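You operate a simulated robot arm through the tools that you are given. There is no shell and no other tool.

You run a simulated two-armed robot. Do the job below in one go: nothing can be reset, and whatever is moved stays where it is left.

JOB
Hold the sieve with yellow band on the top of the press bench steady with one hand and put the taped jar with blue lid in it with the other.

Only the result counts: the job must be done as asked and must still hold three seconds after the hand-in. Knocking over, shifting, dropping, spilling or breaking anything else fails it. A push-on lid holds only when it is set on centred and level and pressed home; a screw cap is set on level and turned clockwise until tight.

ROBOT AND FRAMES
Two 7-joint arms with two-finger parallel grippers on one trunk, on a base that moves. Base frame: it is fixed to the floor where the robot stands at the start and does not move with it; the origin is under the middle of the robot, x ahead of it, y to its left, z up. Units: m, degrees, N and s.
The left shoulder is at the start at [0.05, 0.168, 1.082], the right one opposite. With the tool pointing down near the work surface each hand reaches from about 0.1 to 0.66 m from the robot's upright axis, wherever it stands, measured 20 degrees to its own side. Places, roughly: sieve with yellow band [-2, -4.75, 0.75]; taped jar with blue lid (8x8x11 cm) [0.1, -2.6, 0.9]. Payload 1.57 kg a hand.
The tool frame of a hand sits at the grasp point between the pads (the TCP): z along the fingers, y along the line on which they close. The tips reach 0.03 m beyond it. Largest opening 0.08 m; finger width 0.017, thickness 0.012; the body of the gripper, 0.04 by 0.082 m, starts 0.08 m behind the TCP.
Orientation is told as [roll, pitch, yaw] about the base's x, y, z axes, in that order, counted from this pose: with the fingers straight down and closing along the base's y, the tool's x points along the base's -x, its y along +y and its z along -z.

CONTROLS
- The arms move only by the tool arm_command. It takes "left_targets", "right_targets" or both (then of equal length, played together; a hand with none holds still); each is a list of rows, each a list of 7 numbers: the shift along the base's x, y, z in m, then the turn, a rotation vector about the base's x, y, z in degrees, then the gripper command, from -1 (fully open) to 1 (shut), values between in proportion. In form: [[dx, dy, dz, ax, ay, az, jaw], ...]. A call has 1 to 20 rows; each row shifts and turns the commanded pose from where the row before left it. Rows are played at 5 a second. More than 0.05 m and 8.6 degrees between two rows, or a gripper value outside its range, and nothing of the call is played. Where a pose cannot be reached the arm comes as near as it can. A force on the tool above 40 N (or 10 N above the force at the start of the call, whichever is more), or a blocked arm, ends the call early, and 0.2 s more pass. Each finger travels about 0.045 m/s and halts on what it meets, pressing with about 24 N; the grip force reading is that of the motor and also rises with nothing between the fingers. The clock runs only during rows and for 0.2 s after the last one: add rows that do not move to give the fingers time. The reply holds the time, the measured pose of the TCP, the force on the tool along the base axes, the opening and the grip force, in the units named above and with some noise, with the torque about the TCP (base axes, N m) and any sound that the robot's microphone picked up, and new pictures: "pictures" is both (left out), scene, wrist or none (wrist: the cameras of the hands that moved).
- Cameras (640 x 400 px; columns grow to the right, rows downward): "scene" is now at [0.1314, -0.0021, 1.3058]; the picture's right is [-0.03, -1.00, 0.00], its down [-0.44, 0.02, -0.90] and it looks along [0.90, -0.03, -0.45] (base axes); focal length 283 px, centre (320, 200). "left" rides on the left gripper at [0.072, 0.007, -0.122] in its tool frame; the picture's right is [-0.09, 1.00, 0.00], its down [-0.84, -0.08, -0.54] and it looks along [-0.54, -0.05, 0.84] (tool axes); focal length 238 px, centre (320, 200). "right" rides on the right gripper at [0.072, -0.007, -0.122] in its tool frame; the picture's right is [0.09, 1.00, 0.00], its down [-0.84, 0.08, -0.54] and it looks along [-0.54, 0.05, 0.84] (tool axes); focal length 238 px, centre (320, 200). There is no depth. A picture from a camera that has moved, and an enlarged one, comes with that camera's place and axes in the base frame and with its lens.
- slide_trunk(by): slides the trunk up (or, below 0, down) by that many m; the arms and the scene camera ride with it, the base frame stays. It gives what a move gives, with no picture.
- base_move(legs): drives the robot by 1 to 6 legs, each [ahead, left, turn to the left] in m, m and degrees, along the robot's own axes; the way and the turn of a leg run together, so that a leg with both is an arc; at most 1.5 m and 180 degrees a leg. The arms and the cameras ride along, it lands a little off, and it stops where it bumps. It gives what a move gives, and a new picture of the scene camera.
- aim_head(pan, tilt): turns the head with the scene camera to pan (to the left, within 80 degrees either way) and tilt (down, from -29 to 69), counted from straight ahead of the robot. It gives what a move gives, and a new picture of the scene camera.
- enlarge(camera, box): a new picture of the part [left, top, right, bottom] of that camera's present view, enlarged. No time passes.
- hand_in(): hands the job in; it is judged then, once.

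Places have to be worked out from the pictures, the camera data and where the tool is seen. Open the grippers and draw the arms clear of the work before you hand the job in, unless the task says otherwise.

The tools are called after "Call:" by a JSON object that holds its "fn" and its "kwargs". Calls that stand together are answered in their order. arm_command: Moves the arms, as the interface text tells. Its arguments: {"type":"object","properties":{"left_targets":{"type":"array","items":{"type":"array","items":{"type":"number"}}},"right_targets":{"type":"array","items":{"type":"array","items":{"type":"number"}}},"pictures":{"type":"string","enum":["both","scene","wrist","none"]}},"required":[]} The other tools are called the same way: slide_trunk (by) moves the trunk up or down; base_move (legs) drives the base; aim_head (pan, tilt) turns the head that bears the scene camera; enlarge (camera, box) takes an enlarged picture of a part of a camera's view; hand_in () hands the job in.

At the start:

```text
clock: 0.0
left_ee_pos: [0.3789, 0.1581, 1.1515]
left_orientation: [0.0, -0.1, 0.0]
left_force: [-0.3, 0.3, -0.2]
left_wrist_torque: [0.0, 0.04, -0.01]
left_finger_gap: 0.0797
left_grasp_force: 0.1
right_ee_pos: [0.3696, -0.1779, 1.178]
right_orientation: [0.0, 0.1, 0.1]
right_force: [0.8, -0.1, 1.2]
right_wrist_torque: [0.0, -0.01, -0.02]
right_finger_gap: 0.08
right_grasp_force: 0.1
trunk travel left (down, up): [-0.25, 0.193]
robot x, y, heading: [-0.0018, -0.0025, -0.1]
head pan, tilt (commanded): [-2.0, 26.4]
```

scene: 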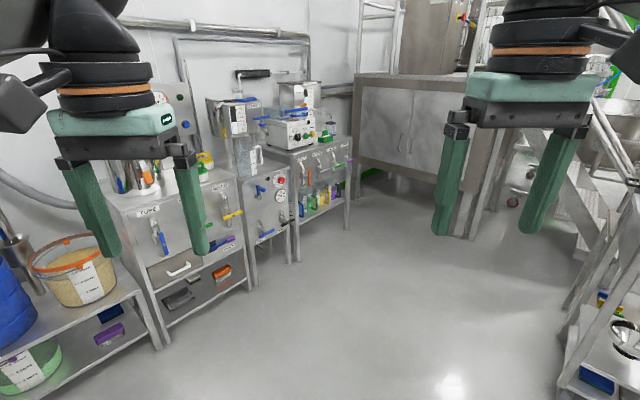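
right: 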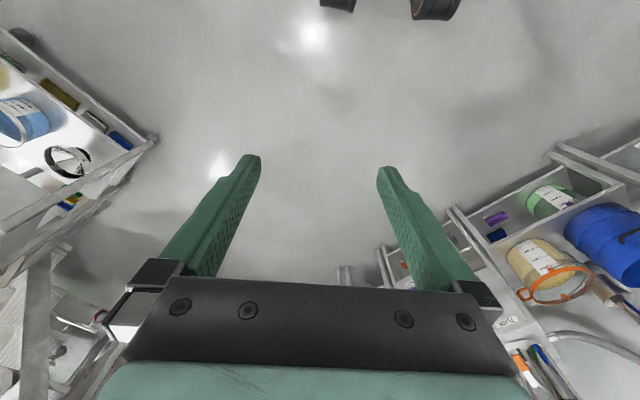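
left: 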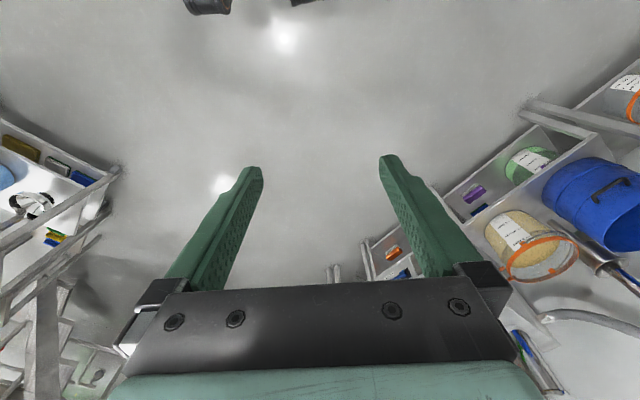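

The start view shows a room with benches to the left and stairs to the right; the jar and sieve should lie to the right (‑y). I turn the head right to look.

Call:
{"fn": "aim_head", "kwargs": {"pan": -80, "tilt": 20}}

```text
clock: 1.5
left_ee_pos: [0.3788, 0.1593, 1.152]
left_orientation: [0.0, -0.1, 0.1]
left_force: [-0.2, 0.8, 0.1]
left_wrist_torque: [-0.01, -0.02, -0.02]
left_finger_gap: 0.0801
left_grasp_force: 0.0
right_ee_pos: [0.37, -0.1791, 1.1767]
right_orientation: [-0.1, 0.0, 0.0]
right_force: [-0.3, -0.2, 0.6]
right_wrist_torque: [0.0, 0.0, 0.02]
right_finger_gap: 0.0799
right_grasp_force: 0.0
trunk travel left (down, up): [-0.25, 0.193]
robot x, y, heading: [0.0005, -0.0007, -0.0]
head pan, tilt (commanded): [-80.0, 20.0]
camera scene: at [0.0559, -0.0907, 1.3161], right [-0.98, -0.17, 0.0], down [-0.06, 0.34, -0.94], along [0.16, -0.93, -0.34], focal length 283 px, centre (320, 200)
```

scene: 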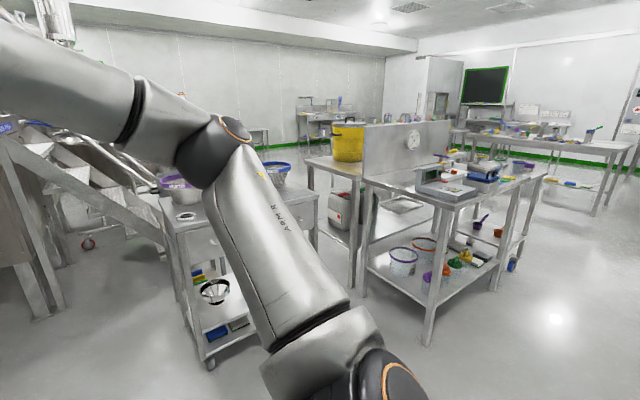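

The right arm blocks part of the view. I turn the base 90° to the right in place (nothing is within about 1 m) to see the room properly.

Call:
{"fn": "base_move", "kwargs": {"legs": [[0, 0, -90]]}}

Call:
{"fn": "aim_head", "kwargs": {"pan": 0, "tilt": 20}}

```text
clock: 5.8
left_ee_pos: [0.1534, -0.3821, 1.1522]
left_orientation: [-0.1, 0.0, -90.8]
left_force: [-0.6, -0.3, 0.1]
left_wrist_torque: [-0.01, -0.02, 0.02]
left_finger_gap: 0.0801
left_grasp_force: 0.2
right_ee_pos: [-0.1836, -0.3676, 1.1762]
right_orientation: [0.0, 0.0, -90.9]
right_force: [-0.6, -0.1, -0.5]
right_wrist_torque: [-0.02, 0.0, -0.03]
right_finger_gap: 0.0801
right_grasp_force: 0.1
trunk travel left (down, up): [-0.25, 0.193]
robot x, y, heading: [-0.0007, -0.0017, -90.8]
head pan, tilt (commanded): [-80.0, 20.0]
camera scene: at [-0.0929, -0.0538, 1.3161], right [-0.16, 0.99, 0.0], down [0.34, 0.05, -0.94], along [-0.93, -0.15, -0.34], focal length 283 px, centre (320, 200)
```

scene: 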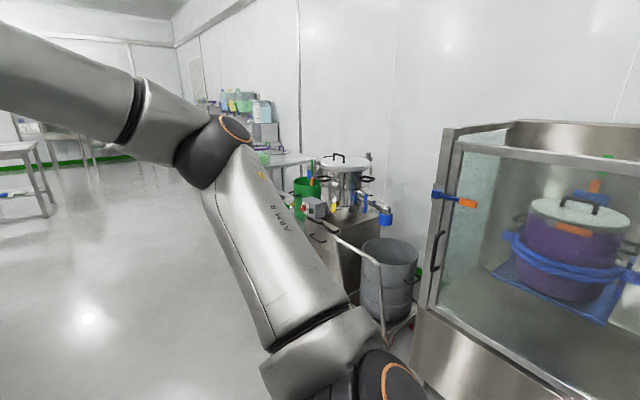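

```text
clock: 7.3
left_ee_pos: [0.1524, -0.3815, 1.151]
left_orientation: [0.0, 0.0, -90.7]
left_force: [-0.2, -0.2, 0.1]
left_wrist_torque: [-0.03, -0.07, 0.0]
left_finger_gap: 0.0799
left_grasp_force: 0.1
right_ee_pos: [-0.1836, -0.3677, 1.1766]
right_orientation: [0.0, 0.1, -90.9]
right_force: [0.4, 0.0, 0.2]
right_wrist_torque: [-0.03, 0.03, 0.03]
right_finger_gap: 0.08
right_grasp_force: 0.0
trunk travel left (down, up): [-0.25, 0.193]
robot x, y, heading: [-0.0015, -0.0002, -91.0]
head pan, tilt (commanded): [0.0, 20.0]
camera scene: at [-0.0024, -0.1321, 1.3161], right [-1.0, 0.02, 0.0], down [0.01, 0.34, -0.94], along [-0.01, -0.94, -0.34], focal length 283 px, centre (320, 200)
```

scene: 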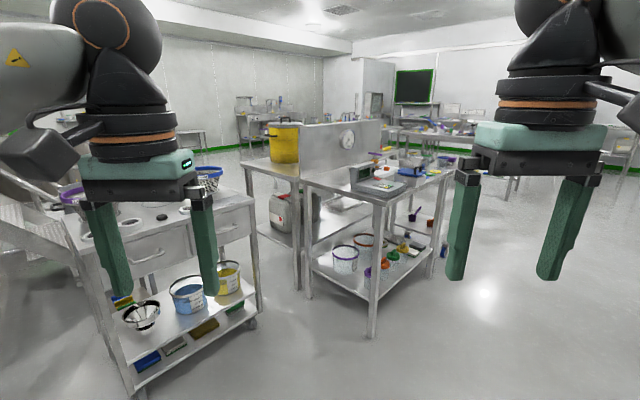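

The jar should project near (303,149) and the sieve near (439,134). I enlarge both areas.

Call:
{"fn": "enlarge", "kwargs": {"camera": "scene", "box": [230, 90, 390, 190]}}

Call:
{"fn": "enlarge", "kwargs": {"camera": "scene", "box": [370, 70, 530, 170]}}

```text
4.00 times, centred on (310, 140) of scene
camera zoom: at [-0.0024, -0.1321, 1.3161], right [-1.0, 0.02, 0.0], down [0.01, 0.34, -0.94], along [-0.01, -0.94, -0.34], focal length 1131 px, centre (360, 440)
```

zoom: 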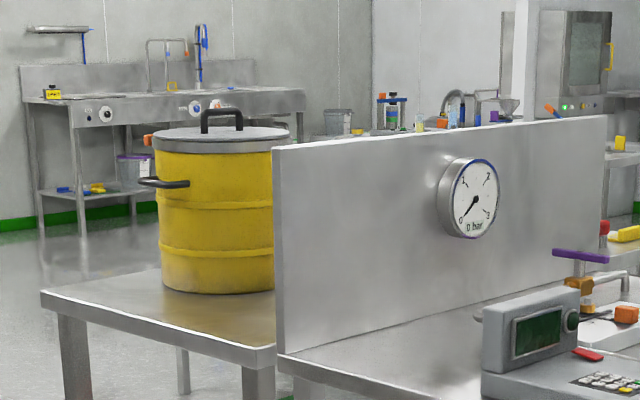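

```text
4.00 times, centred on (450, 120) of scene
camera zoom: at [-0.0024, -0.1321, 1.3161], right [-1.0, 0.02, 0.0], down [0.01, 0.34, -0.94], along [-0.01, -0.94, -0.34], focal length 1131 px, centre (-200, 520)
```

zoom: 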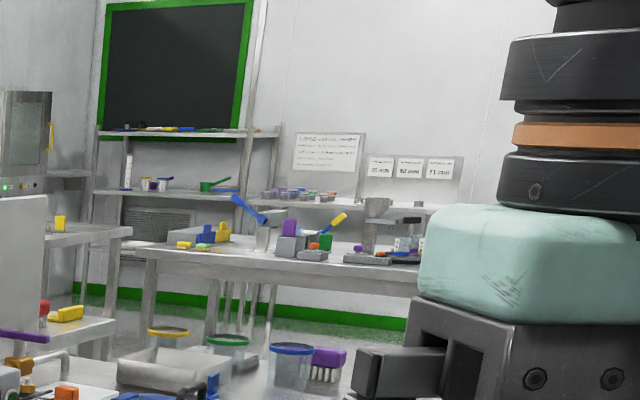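

Both target areas are partly hidden; the jar is probably behind the gauge panel on the table with the yellow drum. I check the floor on the right side with the head before driving.

Call:
{"fn": "aim_head", "kwargs": {"pan": -35, "tilt": 25}}

```text
clock: 8.3
left_ee_pos: [0.1541, -0.3815, 1.1519]
left_orientation: [-0.1, 0.0, -90.8]
left_force: [0.7, -0.1, -0.1]
left_wrist_torque: [0.0, -0.01, -0.02]
left_finger_gap: 0.0799
left_grasp_force: 0.2
right_ee_pos: [-0.1832, -0.367, 1.1769]
right_orientation: [0.0, 0.0, -90.9]
right_force: [-0.3, 0.5, 0.0]
right_wrist_torque: [0.06, -0.02, -0.01]
right_finger_gap: 0.0799
right_grasp_force: 0.1
trunk travel left (down, up): [-0.25, 0.193]
robot x, y, heading: [-0.0005, -0.0013, -90.9]
head pan, tilt (commanded): [-35.0, 25.0]
camera scene: at [-0.0549, -0.1137, 1.3081], right [-0.81, 0.59, 0.0], down [0.25, 0.34, -0.91], along [-0.53, -0.73, -0.42], focal length 283 px, centre (320, 200)
```

scene: 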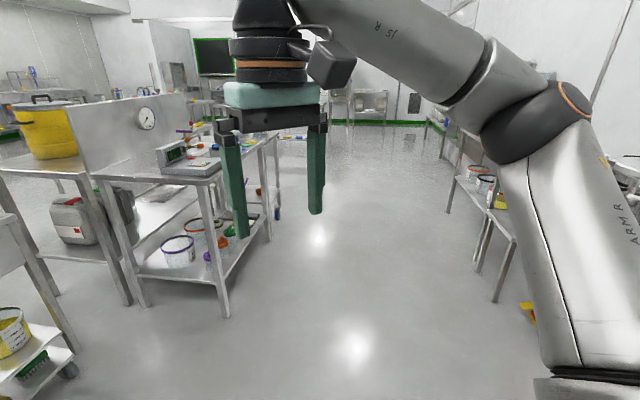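

The room lies at about 45° to the base frame: an aisle about 1.6 m wide runs along (-0.7,-0.7), past the table rows. I turn to heading −135° and advance along it.

Call:
{"fn": "base_move", "kwargs": {"legs": [[0, 0, -44]]}}

Call:
{"fn": "aim_head", "kwargs": {"pan": 0, "tilt": 20}}

```text
clock: 10.7
left_ee_pos: [-0.1495, -0.3831, 1.1518]
left_orientation: [0.1, 0.1, -133.9]
left_force: [-0.5, -0.2, -0.4]
left_wrist_torque: [-0.01, -0.01, -0.02]
left_finger_gap: 0.0799
left_grasp_force: 0.0
right_ee_pos: [-0.3857, -0.1415, 1.1773]
right_orientation: [0.0, 0.0, -133.8]
right_force: [-0.5, 0.7, -0.2]
right_wrist_torque: [-0.04, -0.03, 0.0]
right_finger_gap: 0.0799
right_grasp_force: 0.1
trunk travel left (down, up): [-0.25, 0.193]
robot x, y, heading: [0.0028, 0.0032, -134.0]
head pan, tilt (commanded): [-35.0, 25.0]
camera scene: at [-0.1186, -0.0454, 1.308], right [-0.19, 0.98, 0.0], down [0.41, 0.08, -0.91], along [-0.89, -0.17, -0.42], focal length 283 px, centre (320, 200)
```

scene: 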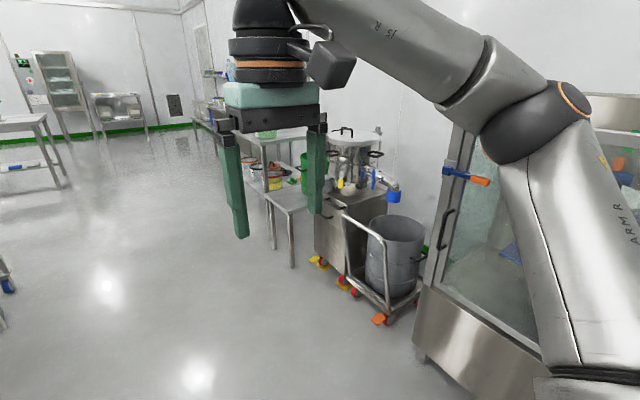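

```text
clock: 11.7
left_ee_pos: [-0.1486, -0.3826, 1.1514]
left_orientation: [0.1, 0.0, -133.9]
left_force: [0.1, -0.2, -0.2]
left_wrist_torque: [0.01, 0.04, 0.0]
left_finger_gap: 0.0801
left_grasp_force: 0.0
right_ee_pos: [-0.3851, -0.1446, 1.1772]
right_orientation: [0.0, 0.0, -133.9]
right_force: [0.0, 0.8, -0.8]
right_wrist_torque: [0.04, 0.0, 0.0]
right_finger_gap: 0.0802
right_grasp_force: 0.1
trunk travel left (down, up): [-0.25, 0.193]
robot x, y, heading: [-0.0011, 0.0022, -134.0]
head pan, tilt (commanded): [0.0, 20.0]
camera scene: at [-0.0927, -0.0948, 1.3161], right [-0.72, 0.69, 0.0], down [0.24, 0.25, -0.94], along [-0.65, -0.68, -0.34], focal length 283 px, centre (320, 200)
```

scene: 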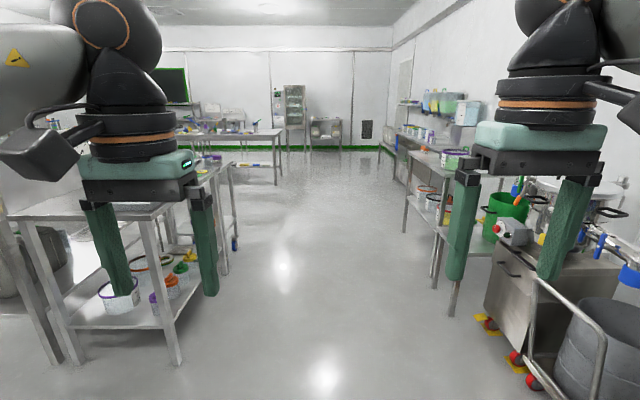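

The aisle straight ahead is clear and centred, about 0.78 m to either side. I drive 1.5 m, then 0.7 m ahead.

Call:
{"fn": "base_move", "kwargs": {"legs": [[1.5, 0, 0], [0.7, 0, 0]]}}

Call:
{"fn": "aim_head", "kwargs": {"pan": 60, "tilt": 20}}

```text
clock: 22.6
left_ee_pos: [-1.6671, -1.9648, 1.1518]
left_orientation: [0.1, 0.0, -133.6]
left_force: [0.1, 0.5, 0.4]
left_wrist_torque: [-0.02, 0.01, -0.01]
left_finger_gap: 0.0802
left_grasp_force: 0.0
right_ee_pos: [-1.9029, -1.7265, 1.1774]
right_orientation: [0.0, 0.0, -133.6]
right_force: [0.8, 0.3, 0.0]
right_wrist_torque: [-0.01, -0.03, 0.03]
right_finger_gap: 0.0799
right_grasp_force: 0.1
trunk travel left (down, up): [-0.25, 0.193]
robot x, y, heading: [-1.5205, -1.5819, -133.6]
head pan, tilt (commanded): [0.0, 20.0]
camera scene: at [-1.612, -1.6772, 1.3161], right [-0.72, 0.69, 0.0], down [0.24, 0.25, -0.94], along [-0.65, -0.68, -0.34], focal length 283 px, centre (320, 200)
```

scene: 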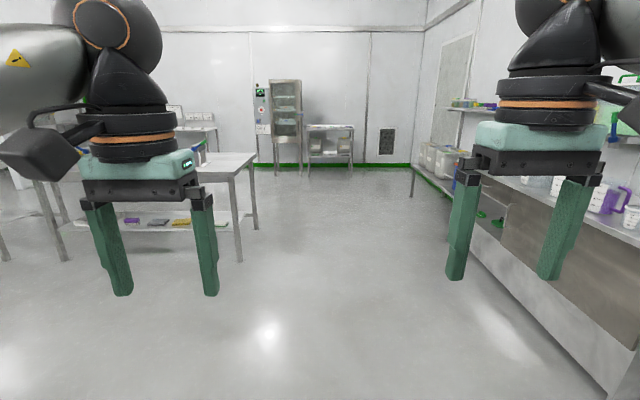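

```text
clock: 23.9
left_ee_pos: [-1.6668, -1.9653, 1.1505]
left_orientation: [0.1, -0.1, -133.5]
left_force: [0.0, 0.7, -0.8]
left_wrist_torque: [0.03, -0.03, 0.03]
left_finger_gap: 0.0799
left_grasp_force: 0.0
right_ee_pos: [-1.903, -1.7264, 1.177]
right_orientation: [0.0, 0.0, -133.7]
right_force: [1.2, -0.1, 0.1]
right_wrist_torque: [0.0, 0.03, -0.01]
right_finger_gap: 0.0798
right_grasp_force: 0.1
trunk travel left (down, up): [-0.25, 0.193]
robot x, y, heading: [-1.5171, -1.5833, -133.7]
head pan, tilt (commanded): [60.0, 20.0]
camera scene: at [-1.5214, -1.699, 1.3161], right [-0.96, -0.28, 0.0], down [-0.1, 0.33, -0.94], along [0.26, -0.9, -0.34], focal length 283 px, centre (320, 200)
```

scene: 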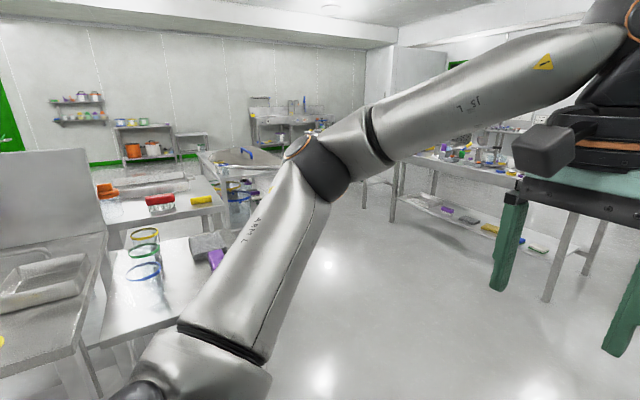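

The press bench appears at upper right; the jar is behind the panel on the left. I turn the base left by 90° to look at the gap and the jar's table.

Call:
{"fn": "base_move", "kwargs": {"legs": [[0.2, 0, 0], [0, 0, 80]]}}

Call:
{"fn": "aim_head", "kwargs": {"pan": 0, "tilt": 20}}

```text
clock: 28.9
left_ee_pos: [-1.3014, -1.9321, 1.1513]
left_orientation: [0.0, -0.2, -52.4]
left_force: [0.1, 0.2, 0.4]
left_wrist_torque: [0.0, 0.02, 0.0]
left_finger_gap: 0.0802
left_grasp_force: 0.0
right_ee_pos: [-1.5733, -2.1292, 1.1773]
right_orientation: [0.0, 0.0, -52.4]
right_force: [-1.0, 0.1, -0.1]
right_wrist_torque: [0.03, 0.03, 0.0]
right_finger_gap: 0.0798
right_grasp_force: 0.1
trunk travel left (down, up): [-0.25, 0.193]
robot x, y, heading: [-1.6554, -1.7229, -52.4]
head pan, tilt (commanded): [60.0, 20.0]
camera scene: at [-1.5413, -1.7451, 1.3161], right [0.13, -0.99, 0.0], down [-0.34, -0.04, -0.94], along [0.93, 0.12, -0.34], focal length 283 px, centre (320, 200)
```

scene: 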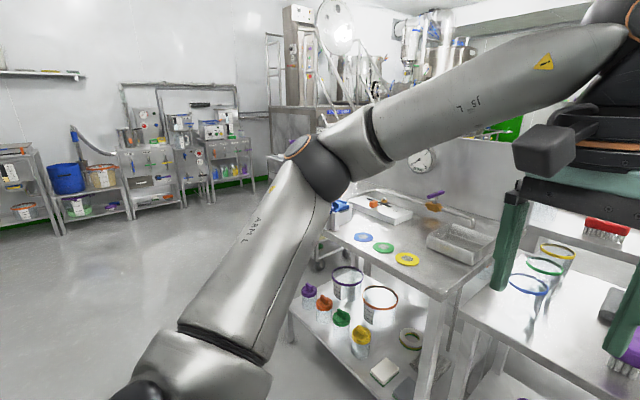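

```text
clock: 30.2
left_ee_pos: [-1.3019, -1.931, 1.1509]
left_orientation: [0.0, -0.1, -52.5]
left_force: [-0.3, 0.4, -0.2]
left_wrist_torque: [0.03, -0.01, -0.01]
left_finger_gap: 0.0802
left_grasp_force: 0.1
right_ee_pos: [-1.5744, -2.1294, 1.1775]
right_orientation: [0.0, 0.0, -52.5]
right_force: [-0.3, -0.1, -0.1]
right_wrist_torque: [-0.04, -0.02, 0.02]
right_finger_gap: 0.0799
right_grasp_force: 0.0
trunk travel left (down, up): [-0.25, 0.193]
robot x, y, heading: [-1.6555, -1.7264, -52.5]
head pan, tilt (commanded): [0.0, 20.0]
camera scene: at [-1.577, -1.8312, 1.3161], right [-0.79, -0.61, 0.0], down [-0.21, 0.27, -0.94], along [0.57, -0.75, -0.34], focal length 283 px, centre (320, 200)
```

scene: 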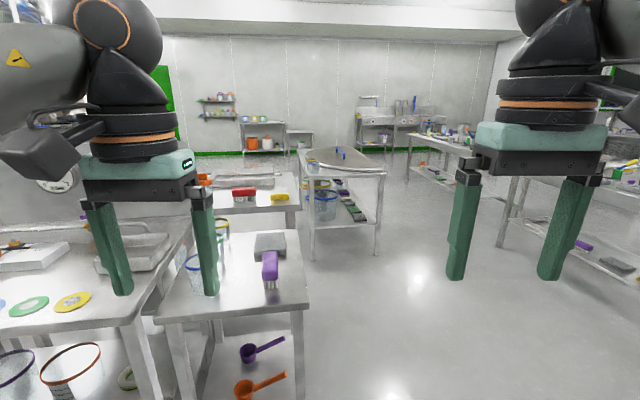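

Several tables form this block, and the jar is likely on the far one behind the panel. I sidestep right to clear the near table corner and then advance to look from the aisle.

Call:
{"fn": "base_move", "kwargs": {"legs": [[0, -0.5, 0], [1.0, 0, 0], [0, 0, 40]]}}

Call:
{"fn": "aim_head", "kwargs": {"pan": 0, "tilt": 15}}

```text
clock: 41.7
left_ee_pos: [-1.0315, -2.7349, 1.1511]
left_orientation: [0.0, -0.1, -11.1]
left_force: [0.2, -0.5, 0.0]
left_wrist_torque: [-0.03, 0.0, 0.02]
left_finger_gap: 0.0801
left_grasp_force: 0.1
right_ee_pos: [-1.1063, -3.0618, 1.1769]
right_orientation: [-0.1, -0.1, -11.2]
right_force: [-0.1, 0.2, 0.3]
right_wrist_torque: [0.01, 0.03, 0.0]
right_finger_gap: 0.08
right_grasp_force: 0.0
trunk travel left (down, up): [-0.25, 0.193]
robot x, y, heading: [-1.4332, -2.8174, -11.2]
head pan, tilt (commanded): [0.0, 20.0]
camera scene: at [-1.3038, -2.8403, 1.3161], right [-0.2, -0.98, 0.0], down [-0.34, 0.07, -0.94], along [0.92, -0.18, -0.34], focal length 283 px, centre (320, 200)
```

scene: 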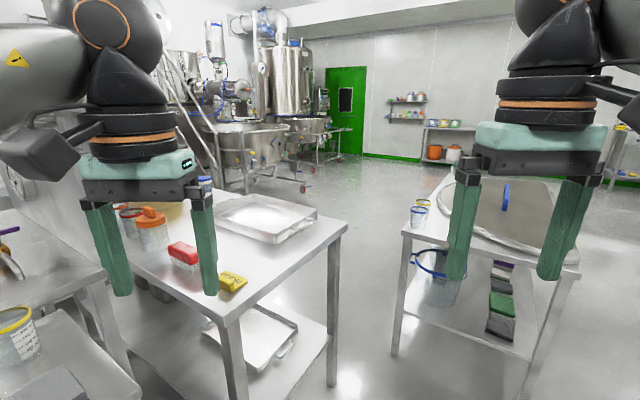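

```text
clock: 42.4
left_ee_pos: [-1.0317, -2.7353, 1.1516]
left_orientation: [0.0, -0.1, -11.3]
left_force: [1.1, -0.2, 0.5]
left_wrist_torque: [0.05, 0.0, -0.01]
left_finger_gap: 0.0797
left_grasp_force: 0.0
right_ee_pos: [-1.1069, -3.0614, 1.1778]
right_orientation: [0.0, 0.0, -11.2]
right_force: [-0.3, -0.3, -0.5]
right_wrist_torque: [0.03, 0.01, 0.01]
right_finger_gap: 0.0799
right_grasp_force: 0.0
trunk travel left (down, up): [-0.25, 0.193]
robot x, y, heading: [-1.4365, -2.8156, -11.1]
head pan, tilt (commanded): [0.0, 15.0]
camera scene: at [-1.3035, -2.8405, 1.3242], right [-0.2, -0.98, 0.0], down [-0.25, 0.05, -0.97], along [0.95, -0.19, -0.26], focal length 283 px, centre (320, 200)
```

scene: 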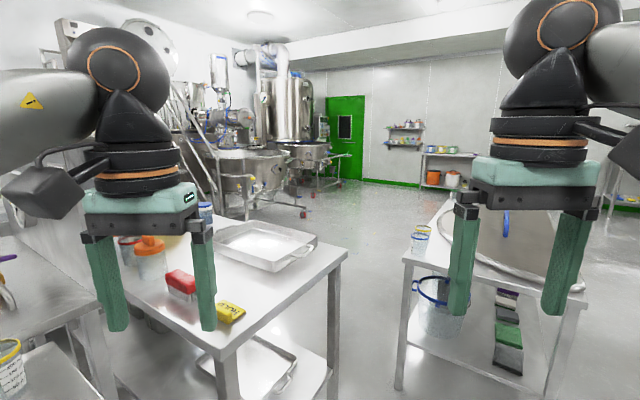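

A blue-lidded item shows at (205,212), matching the jar's predicted place. I enlarge it and its surroundings.

Call:
{"fn": "enlarge", "kwargs": {"camera": "scene", "box": [110, 180, 270, 280]}}

Call:
{"fn": "enlarge", "kwargs": {"camera": "scene", "box": [380, 160, 620, 310]}}

```text
4.00 times, centred on (190, 230) of scene
camera zoom: at [-1.3035, -2.8405, 1.3242], right [-0.2, -0.98, 0.0], down [-0.25, 0.05, -0.97], along [0.95, -0.19, -0.26], focal length 1131 px, centre (840, 80)
```

zoom: 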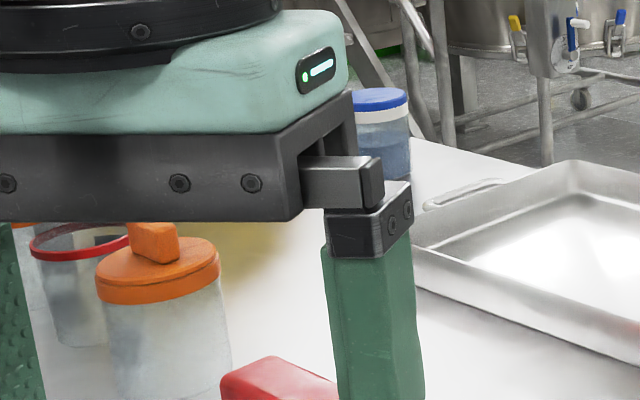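

```text
2.67 times, centred on (500, 235) of scene
camera zoom: at [-1.3035, -2.8405, 1.3242], right [-0.2, -0.98, 0.0], down [-0.25, 0.05, -0.97], along [0.95, -0.19, -0.26], focal length 754 px, centre (-160, 107)
```

zoom: 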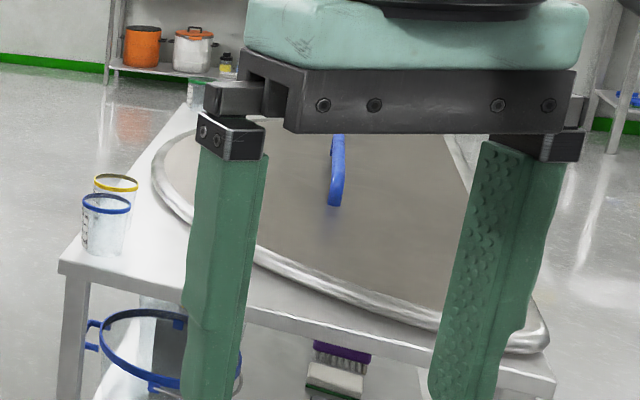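

The jar (white tape, blue lid) stands at about (0.09,−2.56), top ≈0.95, close to the far long edge of this table; the gap between the two tables is only ~0.4 m, so I go round the outer table. First I move into the press aisle and look at the press bench.

Call:
{"fn": "base_move", "kwargs": {"legs": [[0, 0, -34], [0, -0.8, 0], [0.5, 0, 0]]}}

Call:
{"fn": "aim_head", "kwargs": {"pan": -50, "tilt": 25}}

```text
clock: 53.9
left_ee_pos: [-1.2575, -3.8792, 1.1513]
left_orientation: [0.0, 0.0, -44.3]
left_force: [-0.2, 0.1, 0.3]
left_wrist_torque: [0.0, 0.02, 0.0]
left_finger_gap: 0.0803
left_grasp_force: 0.0
right_ee_pos: [-1.5002, -4.1137, 1.1767]
right_orientation: [-0.1, 0.0, -44.4]
right_force: [-0.6, -0.1, 0.5]
right_wrist_torque: [0.0, 0.02, 0.0]
right_finger_gap: 0.0799
right_grasp_force: 0.0
trunk travel left (down, up): [-0.25, 0.193]
robot x, y, heading: [-1.6397, -3.7259, -44.5]
head pan, tilt (commanded): [0.0, 15.0]
camera scene: at [-1.5445, -3.8192, 1.3242], right [-0.7, -0.71, 0.0], down [-0.18, 0.18, -0.97], along [0.69, -0.68, -0.26], focal length 283 px, centre (320, 200)
```

scene: 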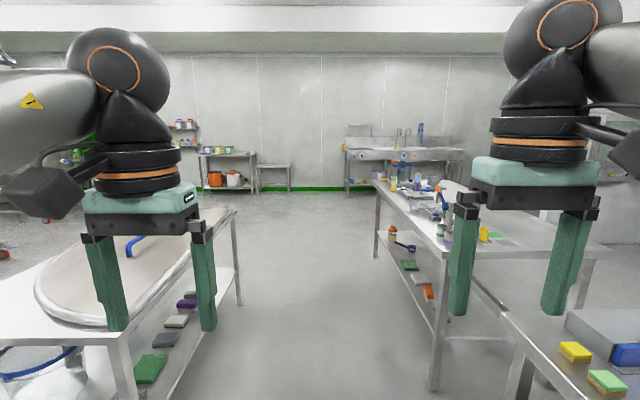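

```text
clock: 55.1
left_ee_pos: [-1.2579, -3.8786, 1.152]
left_orientation: [0.1, -0.1, -44.3]
left_force: [-0.4, 0.4, -0.3]
left_wrist_torque: [0.0, -0.01, 0.02]
left_finger_gap: 0.0797
left_grasp_force: 0.1
right_ee_pos: [-1.4995, -4.113, 1.1773]
right_orientation: [0.0, 0.0, -44.5]
right_force: [-0.2, 0.2, -0.5]
right_wrist_torque: [0.0, -0.03, -0.01]
right_finger_gap: 0.08
right_grasp_force: 0.0
trunk travel left (down, up): [-0.25, 0.193]
robot x, y, heading: [-1.6394, -3.7264, -44.5]
head pan, tilt (commanded): [-50.0, 25.0]
camera scene: at [-1.6185, -3.8454, 1.3081], right [-1.0, 0.08, 0.0], down [0.03, 0.42, -0.91], along [-0.07, -0.9, -0.42], focal length 283 px, centre (320, 200)
```

scene: 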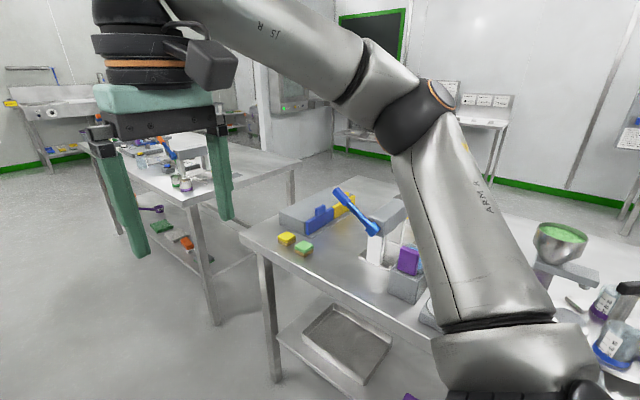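

The arm hides the sieve's predicted place at (402,231). I turn the base right to face the press bench; the hands stay short of the bench edge (≈0.6 m away).

Call:
{"fn": "base_move", "kwargs": {"legs": [[0, 0, -75]]}}

Call:
{"fn": "aim_head", "kwargs": {"pan": 0, "tilt": 30}}

```text
clock: 58.7
left_ee_pos: [-1.6817, -4.1346, 1.1513]
left_orientation: [0.0, 0.0, -118.5]
left_force: [0.1, 0.0, -0.3]
left_wrist_torque: [-0.01, 0.0, 0.05]
left_finger_gap: 0.0801
left_grasp_force: 0.0
right_ee_pos: [-1.9738, -3.9664, 1.177]
right_orientation: [-0.1, -0.1, -118.6]
right_force: [0.5, -0.5, -0.5]
right_wrist_torque: [-0.01, -0.02, -0.02]
right_finger_gap: 0.0797
right_grasp_force: 0.1
trunk travel left (down, up): [-0.25, 0.193]
robot x, y, heading: [-1.6401, -3.7289, -118.7]
head pan, tilt (commanded): [-50.0, 25.0]
camera scene: at [-1.7495, -3.7789, 1.308], right [-0.2, 0.98, 0.0], down [0.41, 0.08, -0.91], along [-0.89, -0.18, -0.42], focal length 283 px, centre (320, 200)
```

scene: 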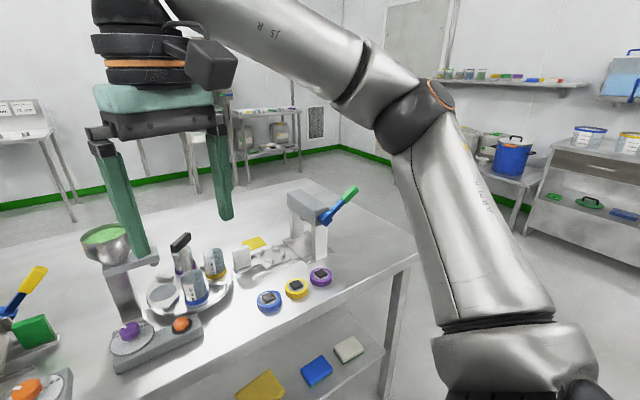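

```text
clock: 59.9
left_ee_pos: [-1.6816, -4.1347, 1.1501]
left_orientation: [0.1, -0.1, -118.5]
left_force: [-0.3, -0.1, -0.9]
left_wrist_torque: [0.01, 0.0, -0.01]
left_finger_gap: 0.0799
left_grasp_force: 0.0
right_ee_pos: [-1.9725, -3.967, 1.1771]
right_orientation: [0.0, 0.0, -118.5]
right_force: [0.4, -0.1, 0.6]
right_wrist_torque: [-0.01, -0.01, 0.01]
right_finger_gap: 0.0799
right_grasp_force: 0.0
trunk travel left (down, up): [-0.25, 0.193]
robot x, y, heading: [-1.6423, -3.7277, -118.8]
head pan, tilt (commanded): [0.0, 30.0]
camera scene: at [-1.7024, -3.8401, 1.3001], right [-0.88, 0.48, 0.0], down [0.24, 0.44, -0.87], along [-0.41, -0.76, -0.5], focal length 283 px, centre (320, 200)
```

scene: 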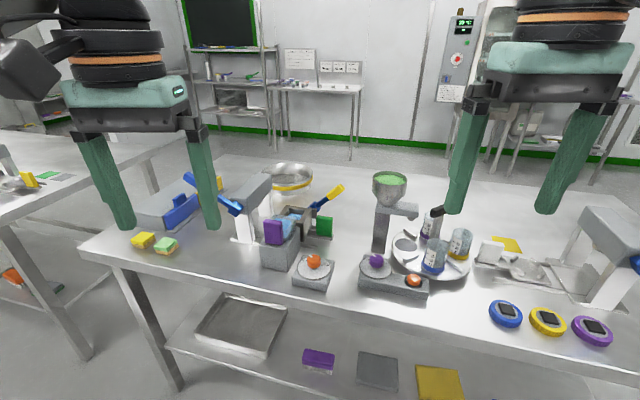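

Call:
{"fn": "enlarge", "kwargs": {"camera": "scene", "box": [210, 145, 370, 245]}}

Call:
{"fn": "enlarge", "kwargs": {"camera": "scene", "box": [360, 160, 520, 260]}}

```text
4.00 times, centred on (290, 195) of scene
camera zoom: at [-1.7024, -3.8401, 1.3001], right [-0.88, 0.48, 0.0], down [0.24, 0.44, -0.87], along [-0.41, -0.76, -0.5], focal length 1131 px, centre (440, 220)
```

zoom: 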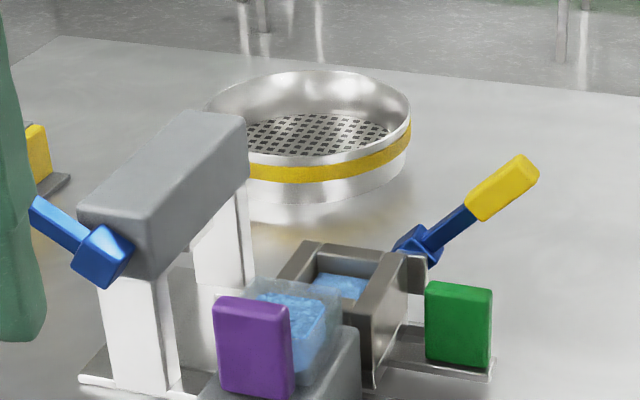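

```text
4.00 times, centred on (440, 210) of scene
camera zoom: at [-1.7024, -3.8401, 1.3001], right [-0.88, 0.48, 0.0], down [0.24, 0.44, -0.87], along [-0.41, -0.76, -0.5], focal length 1131 px, centre (-160, 160)
```

zoom: 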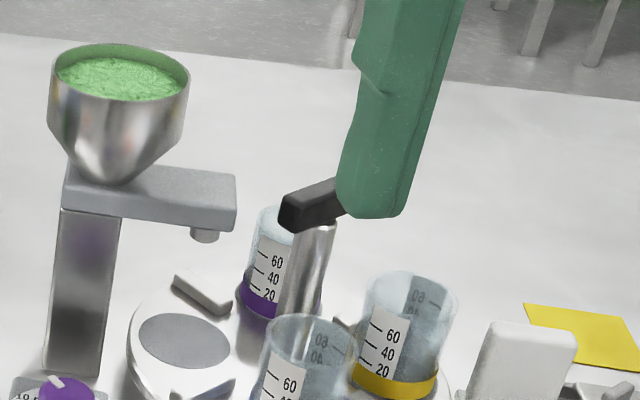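

The yellow-banded sieve stands at about (−2.05,−4.75), behind the presses and nearer the bench's rear edge, so I'll later serve it from the free rear side. Now I turn back to −45° and drive down the aisle past the outer table.

Call:
{"fn": "base_move", "kwargs": {"legs": [[0, 0, 74], [1.4, 0, 0], [1.3, 0, 0]]}}

Call:
{"fn": "aim_head", "kwargs": {"pan": 70, "tilt": 25}}

```text
clock: 75.9
left_ee_pos: [0.6194, -5.7397, 1.1523]
left_orientation: [0.0, -0.1, -44.7]
left_force: [0.2, 0.1, -0.6]
left_wrist_torque: [0.03, 0.02, -0.05]
left_finger_gap: 0.0799
left_grasp_force: 0.1
right_ee_pos: [0.3765, -5.9735, 1.1775]
right_orientation: [-0.1, 0.0, -44.9]
right_force: [-1.0, 0.0, -0.8]
right_wrist_torque: [0.01, 0.02, 0.02]
right_finger_gap: 0.0798
right_grasp_force: 0.0
trunk travel left (down, up): [-0.25, 0.193]
robot x, y, heading: [0.2387, -5.5838, -44.7]
head pan, tilt (commanded): [0.0, 30.0]
camera scene: at [0.3318, -5.6779, 1.3], right [-0.7, -0.71, 0.0], down [-0.36, 0.35, -0.87], along [0.61, -0.61, -0.5], focal length 283 px, centre (320, 200)
```

scene: 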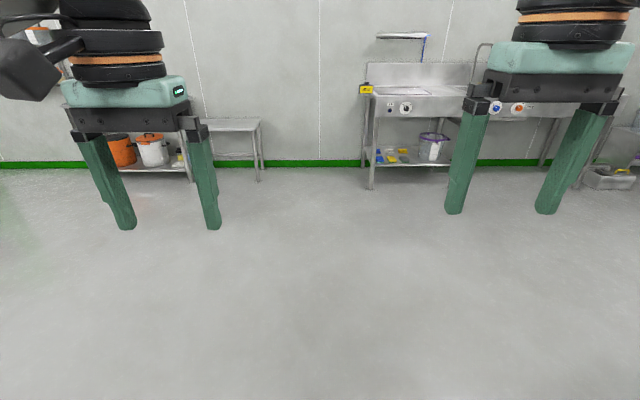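

```text
clock: 77.3
left_ee_pos: [0.6192, -5.7422, 1.1512]
left_orientation: [0.1, -0.1, -44.8]
left_force: [0.2, 0.0, -0.1]
left_wrist_torque: [-0.02, 0.02, -0.04]
left_finger_gap: 0.0801
left_grasp_force: 0.1
right_ee_pos: [0.3772, -5.9747, 1.1769]
right_orientation: [0.0, -0.1, -44.8]
right_force: [0.2, -0.3, 0.0]
right_wrist_torque: [-0.02, 0.0, -0.03]
right_finger_gap: 0.08
right_grasp_force: 0.1
trunk travel left (down, up): [-0.25, 0.193]
robot x, y, heading: [0.2371, -5.5866, -44.8]
head pan, tilt (commanded): [70.0, 25.0]
camera scene: at [0.3509, -5.5749, 1.308], right [0.43, -0.9, 0.0], down [-0.38, -0.18, -0.91], along [0.82, 0.39, -0.42], focal length 283 px, centre (320, 200)
```

scene: 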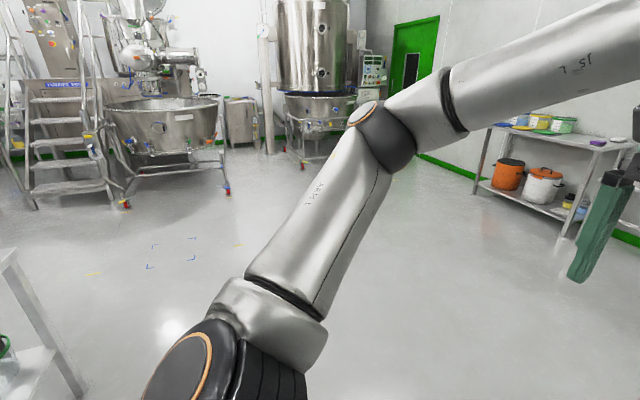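

The way to the left is clear. I strafe left past the outer table's far end, turn round to heading 135° and approach the jar table from its far side, stopping short to look.

Call:
{"fn": "base_move", "kwargs": {"legs": [[0, 0.9, 0], [0, 0.9, 0], [0, 0, 180], [1.2, 0, 0]]}}

Call:
{"fn": "aim_head", "kwargs": {"pan": 0, "tilt": 25}}

```text
clock: 106.6
left_ee_pos: [0.2376, -3.3399, 1.1508]
left_orientation: [0.1, -0.1, 137.4]
left_force: [-0.5, -0.1, 0.2]
left_wrist_torque: [0.0, 0.0, -0.01]
left_finger_gap: 0.0797
left_grasp_force: 0.1
right_ee_pos: [0.4732, -3.0993, 1.1769]
right_orientation: [0.0, 0.0, 137.3]
right_force: [0.5, -1.0, 0.2]
right_wrist_torque: [0.0, 0.01, -0.03]
right_finger_gap: 0.08
right_grasp_force: 0.1
trunk travel left (down, up): [-0.25, 0.193]
robot x, y, heading: [0.6235, -3.485, 137.5]
head pan, tilt (commanded): [70.0, 25.0]
camera scene: at [0.5128, -3.4949, 1.308], right [-0.46, 0.89, 0.0], down [0.38, 0.19, -0.91], along [-0.81, -0.42, -0.42], focal length 283 px, centre (320, 200)
```

scene: 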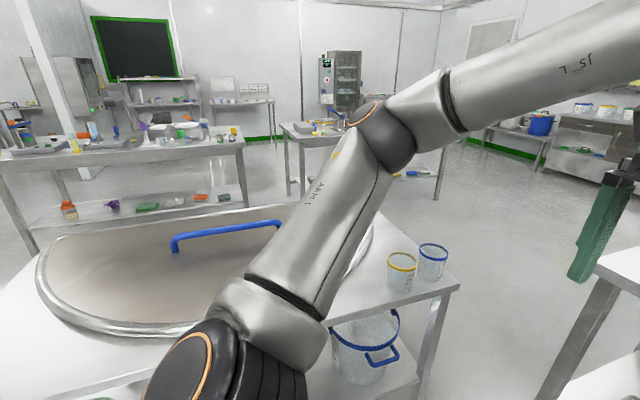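

```text
clock: 108.0
left_ee_pos: [0.2386, -3.3408, 1.1517]
left_orientation: [0.0, -0.1, 137.3]
left_force: [-1.0, 0.9, -0.5]
left_wrist_torque: [0.01, 0.02, 0.01]
left_finger_gap: 0.08
left_grasp_force: 0.1
right_ee_pos: [0.4734, -3.0992, 1.1761]
right_orientation: [0.0, 0.0, 137.3]
right_force: [-0.2, 0.2, -0.2]
right_wrist_torque: [0.04, 0.0, -0.01]
right_finger_gap: 0.08
right_grasp_force: 0.0
trunk travel left (down, up): [-0.25, 0.193]
robot x, y, heading: [0.622, -3.4804, 137.5]
head pan, tilt (commanded): [0.0, 25.0]
camera scene: at [0.527, -3.3903, 1.308], right [0.68, 0.74, 0.0], down [0.31, -0.29, -0.91], along [-0.67, 0.61, -0.42], focal length 283 px, centre (320, 200)
```

scene: 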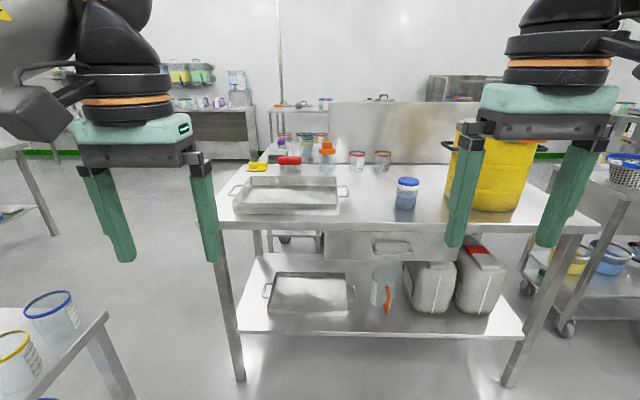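

The jar stands in clear view at (407,192), near the table's front edge, with the drum to its right and the tray to its left. I enlarge it to see its build.

Call:
{"fn": "enlarge", "kwargs": {"camera": "scene", "box": [367, 165, 447, 215]}}

Call:
{"fn": "enlarge", "kwargs": {"camera": "scene", "box": [200, 130, 440, 250]}}

```text
8.00 times, centred on (407, 190) of scene
camera zoom: at [0.527, -3.3903, 1.308], right [0.68, 0.74, 0.0], down [0.31, -0.29, -0.91], along [-0.67, 0.61, -0.42], focal length 2262 px, centre (-376, 280)
```

zoom: 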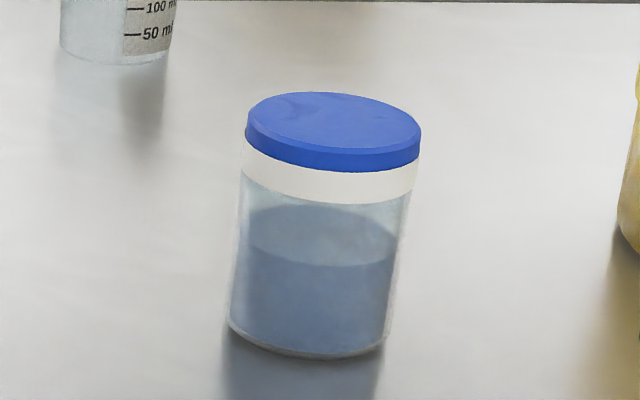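

```text
2.67 times, centred on (320, 190) of scene
camera zoom: at [0.527, -3.3903, 1.308], right [0.68, 0.74, 0.0], down [0.31, -0.29, -0.91], along [-0.67, 0.61, -0.42], focal length 754 px, centre (320, 227)
```

zoom: 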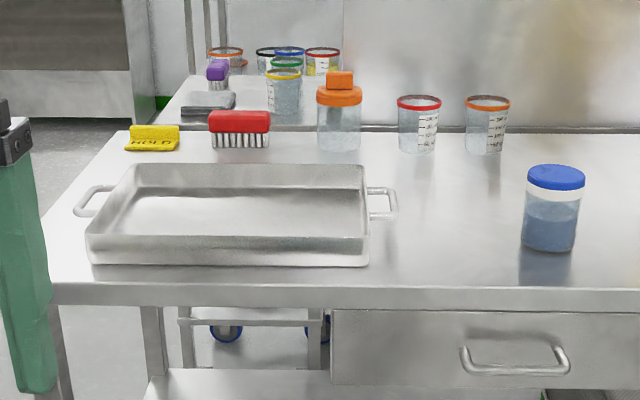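

The jar has a lid about 7.5 cm wide with white tape under it, near (0.06,−2.54), lid top ≈0.95; it just fits the 8 cm opening. I drive up so the right hand can reach it at about 0.55 m.

Call:
{"fn": "base_move", "kwargs": {"legs": [[0, -0.12, 0], [0.5, 0, 0]]}}

Call:
{"fn": "aim_head", "kwargs": {"pan": -10, "tilt": 45}}

```text
clock: 112.2
left_ee_pos: [-0.038, -2.9282, 1.1503]
left_orientation: [0.0, 0.0, 137.6]
left_force: [0.3, 0.4, -0.3]
left_wrist_torque: [-0.01, 0.01, 0.01]
left_finger_gap: 0.0801
left_grasp_force: 0.1
right_ee_pos: [0.1953, -2.686, 1.1777]
right_orientation: [0.0, 0.0, 137.5]
right_force: [0.6, -0.4, -0.2]
right_wrist_torque: [-0.02, 0.0, -0.01]
right_finger_gap: 0.0801
right_grasp_force: 0.1
trunk travel left (down, up): [-0.25, 0.193]
robot x, y, heading: [0.3466, -3.066, 137.5]
head pan, tilt (commanded): [0.0, 25.0]
camera scene: at [0.2512, -2.9769, 1.308], right [0.68, 0.74, 0.0], down [0.31, -0.29, -0.91], along [-0.67, 0.61, -0.42], focal length 283 px, centre (320, 200)
```

scene: 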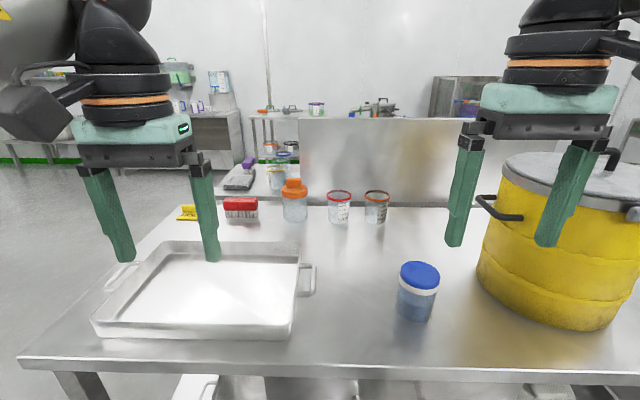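

```text
clock: 113.0
left_ee_pos: [-0.0375, -2.9283, 1.1516]
left_orientation: [0.0, 0.0, 137.6]
left_force: [-0.1, 0.1, -0.3]
left_wrist_torque: [-0.02, -0.03, 0.02]
left_finger_gap: 0.0799
left_grasp_force: 0.0
right_ee_pos: [0.1958, -2.6859, 1.1775]
right_orientation: [0.0, 0.0, 137.5]
right_force: [0.1, 0.6, 0.1]
right_wrist_torque: [0.01, 0.0, -0.02]
right_finger_gap: 0.08
right_grasp_force: 0.0
trunk travel left (down, up): [-0.25, 0.193]
robot x, y, heading: [0.3493, -3.0674, 137.4]
head pan, tilt (commanded): [-10.0, 45.0]
camera scene: at [0.2698, -2.9749, 1.2775], right [0.79, 0.61, 0.0], down [0.43, -0.56, -0.71], along [-0.43, 0.56, -0.71], focal length 283 px, centre (320, 200)
```

scene: 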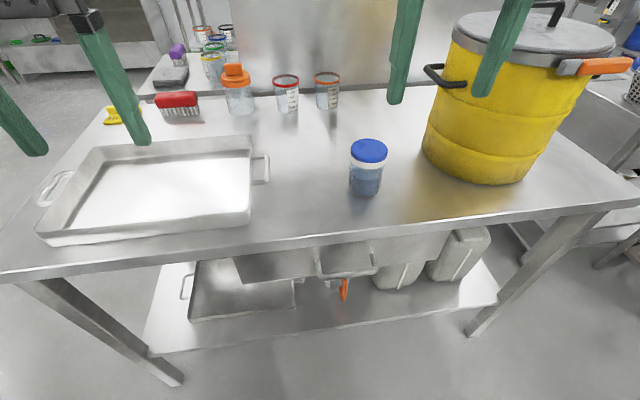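

The jar is about 0.2 m ahead-left of the right hand. I move the right hand over the estimated jar position (0.06,−2.54) at safe height and use the wrist camera to refine.

Call:
{"fn": "arm_command", "kwargs": {"right_targets": [[-0.034, 0.036, 0, 0, 0, 0, -1], [-0.034, 0.036, 0, 0, 0, 0, -1], [-0.034, 0.037, 0, 0, 0, 0, -1], [-0.034, 0.037, 0, 0, 0, 0, -1], [0, 0, 0, 0, 0, 0, -1], [0, 0, 0, 0, 0, 0, -1]], "pictures": "both"}}

```text
refused: row 3 steps farther than a row can; nothing moved
```

The rows were slightly too long; I resend with smaller steps.

Call:
{"fn": "arm_command", "kwargs": {"right_targets": [[-0.027, 0.029, 0, 0, 0, 0, -1], [-0.027, 0.029, 0, 0, 0, 0, -1], [-0.027, 0.029, 0, 0, 0, 0, -1], [-0.027, 0.029, 0, 0, 0, 0, -1], [-0.027, 0.029, 0, 0, 0, 0, -1], [0, 0, 0, 0, 0, 0, -1], [0, 0, 0, 0, 0, 0, -1]], "pictures": "both"}}

```text
clock: 114.6
left_ee_pos: [-0.0379, -2.9276, 1.1518]
left_orientation: [0.0, -0.1, 137.6]
left_force: [0.3, 0.4, -0.5]
left_wrist_torque: [0.0, 0.01, -0.01]
left_finger_gap: 0.0799
left_grasp_force: 0.0
right_ee_pos: [0.0762, -2.5619, 1.1696]
right_orientation: [0.0, 0.1, 137.6]
right_force: [0.0, -0.5, 1.0]
right_wrist_torque: [0.0, 0.0, 0.0]
right_finger_gap: 0.0801
right_grasp_force: 0.1
right hand out of reach, approached as far as the arm can: row 5
trunk travel left (down, up): [-0.25, 0.193]
robot x, y, heading: [0.3521, -3.0682, 137.7]
head pan, tilt (commanded): [-10.0, 45.0]
camera scene: at [0.27, -2.9748, 1.2775], right [0.79, 0.61, 0.0], down [0.43, -0.56, -0.71], along [-0.43, 0.56, -0.71], focal length 283 px, centre (320, 200)
camera right: at [0.1333, -2.606, 1.2922], right [-0.6, -0.8, 0.0], down [-0.67, 0.51, 0.54], along [-0.43, 0.33, -0.84], focal length 238 px, centre (320, 200)
```

scene: 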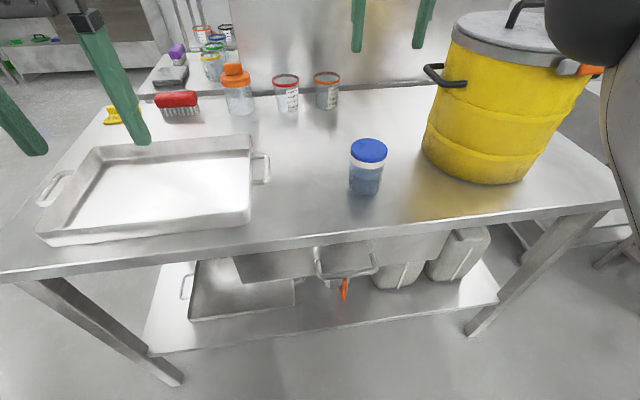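
right: 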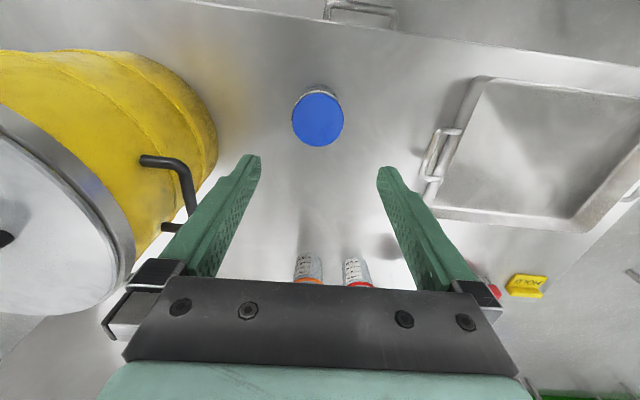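

Wrist and scene rays agree on the jar at (0.067,−2.552) with lid top ≈0.956. Before lowering, I check the right elbow against the drum by looking right.

Call:
{"fn": "aim_head", "kwargs": {"pan": -45, "tilt": 25}}

```text
clock: 115.6
left_ee_pos: [-0.0373, -2.9294, 1.1521]
left_orientation: [0.1, -0.1, 137.5]
left_force: [0.6, -0.1, 0.1]
left_wrist_torque: [0.02, 0.0, -0.02]
left_finger_gap: 0.0799
left_grasp_force: 0.1
right_ee_pos: [0.0744, -2.5628, 1.1705]
right_orientation: [0.0, 0.0, 137.5]
right_force: [0.2, 0.7, 0.0]
right_wrist_torque: [-0.02, -0.01, 0.02]
right_finger_gap: 0.08
right_grasp_force: 0.2
trunk travel left (down, up): [-0.25, 0.193]
robot x, y, heading: [0.3471, -3.0655, 137.7]
head pan, tilt (commanded): [-45.0, 25.0]
camera scene: at [0.3153, -2.9473, 1.308], right [1.0, 0.04, 0.0], down [0.02, -0.42, -0.91], along [-0.04, 0.91, -0.42], focal length 283 px, centre (320, 200)
```

scene: 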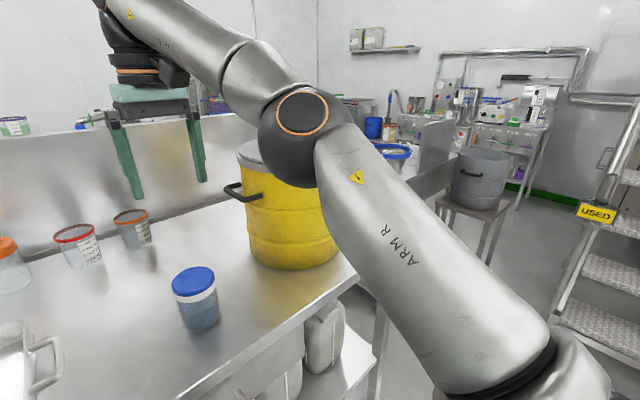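

The elbow clears the drum by roughly 0.13 m horizontally. I lower the right hand gradually to z≈1.03 while shifting onto the jar axis, watching the elbow with the head camera.

Call:
{"fn": "arm_command", "kwargs": {"right_targets": [[-0.004, 0.005, -0.035, 0, 0, 0, -1], [-0.004, 0.005, -0.035, 0, 0, 0, -1], [0, 0, -0.035, 0, 0, 0, -1], [0, 0, -0.035, 0, 0, 0, -1], [0, 0, 0, 0, 0, 0, -1], [0, 0, 0, 0, 0, 0, -1]], "pictures": "both"}}

```text
clock: 117.0
left_ee_pos: [-0.0378, -2.9293, 1.1517]
left_orientation: [-0.1, -0.1, 137.6]
left_force: [-0.4, -0.3, 0.5]
left_wrist_torque: [0.01, -0.01, 0.0]
left_finger_gap: 0.08
left_grasp_force: 0.0
right_ee_pos: [0.0662, -2.5549, 1.0284]
right_orientation: [0.1, 0.1, 137.5]
right_force: [-0.7, 0.5, -0.3]
right_wrist_torque: [0.03, -0.01, 0.03]
right_finger_gap: 0.08
right_grasp_force: 0.1
trunk travel left (down, up): [-0.25, 0.193]
robot x, y, heading: [0.3463, -3.0652, 137.5]
head pan, tilt (commanded): [-45.0, 25.0]
camera scene: at [0.3153, -2.9473, 1.308], right [1.0, 0.04, 0.0], down [0.02, -0.42, -0.91], along [-0.04, 0.91, -0.42], focal length 283 px, centre (320, 200)
camera right: at [0.1249, -2.5971, 1.1503], right [-0.6, -0.8, 0.0], down [-0.67, 0.51, 0.54], along [-0.43, 0.33, -0.84], focal length 238 px, centre (320, 200)
```

scene: 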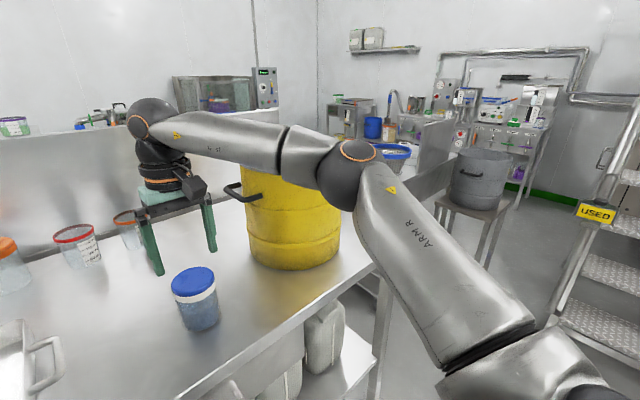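
right: 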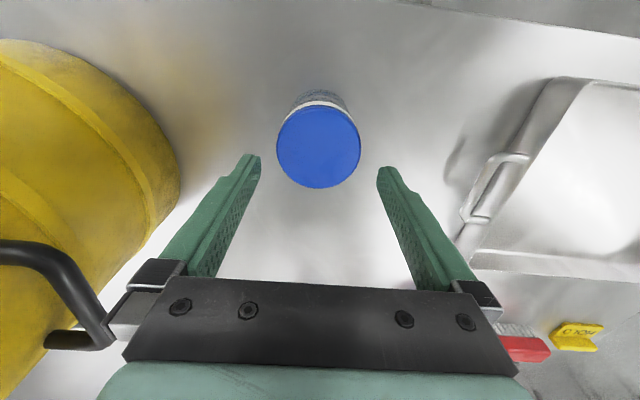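

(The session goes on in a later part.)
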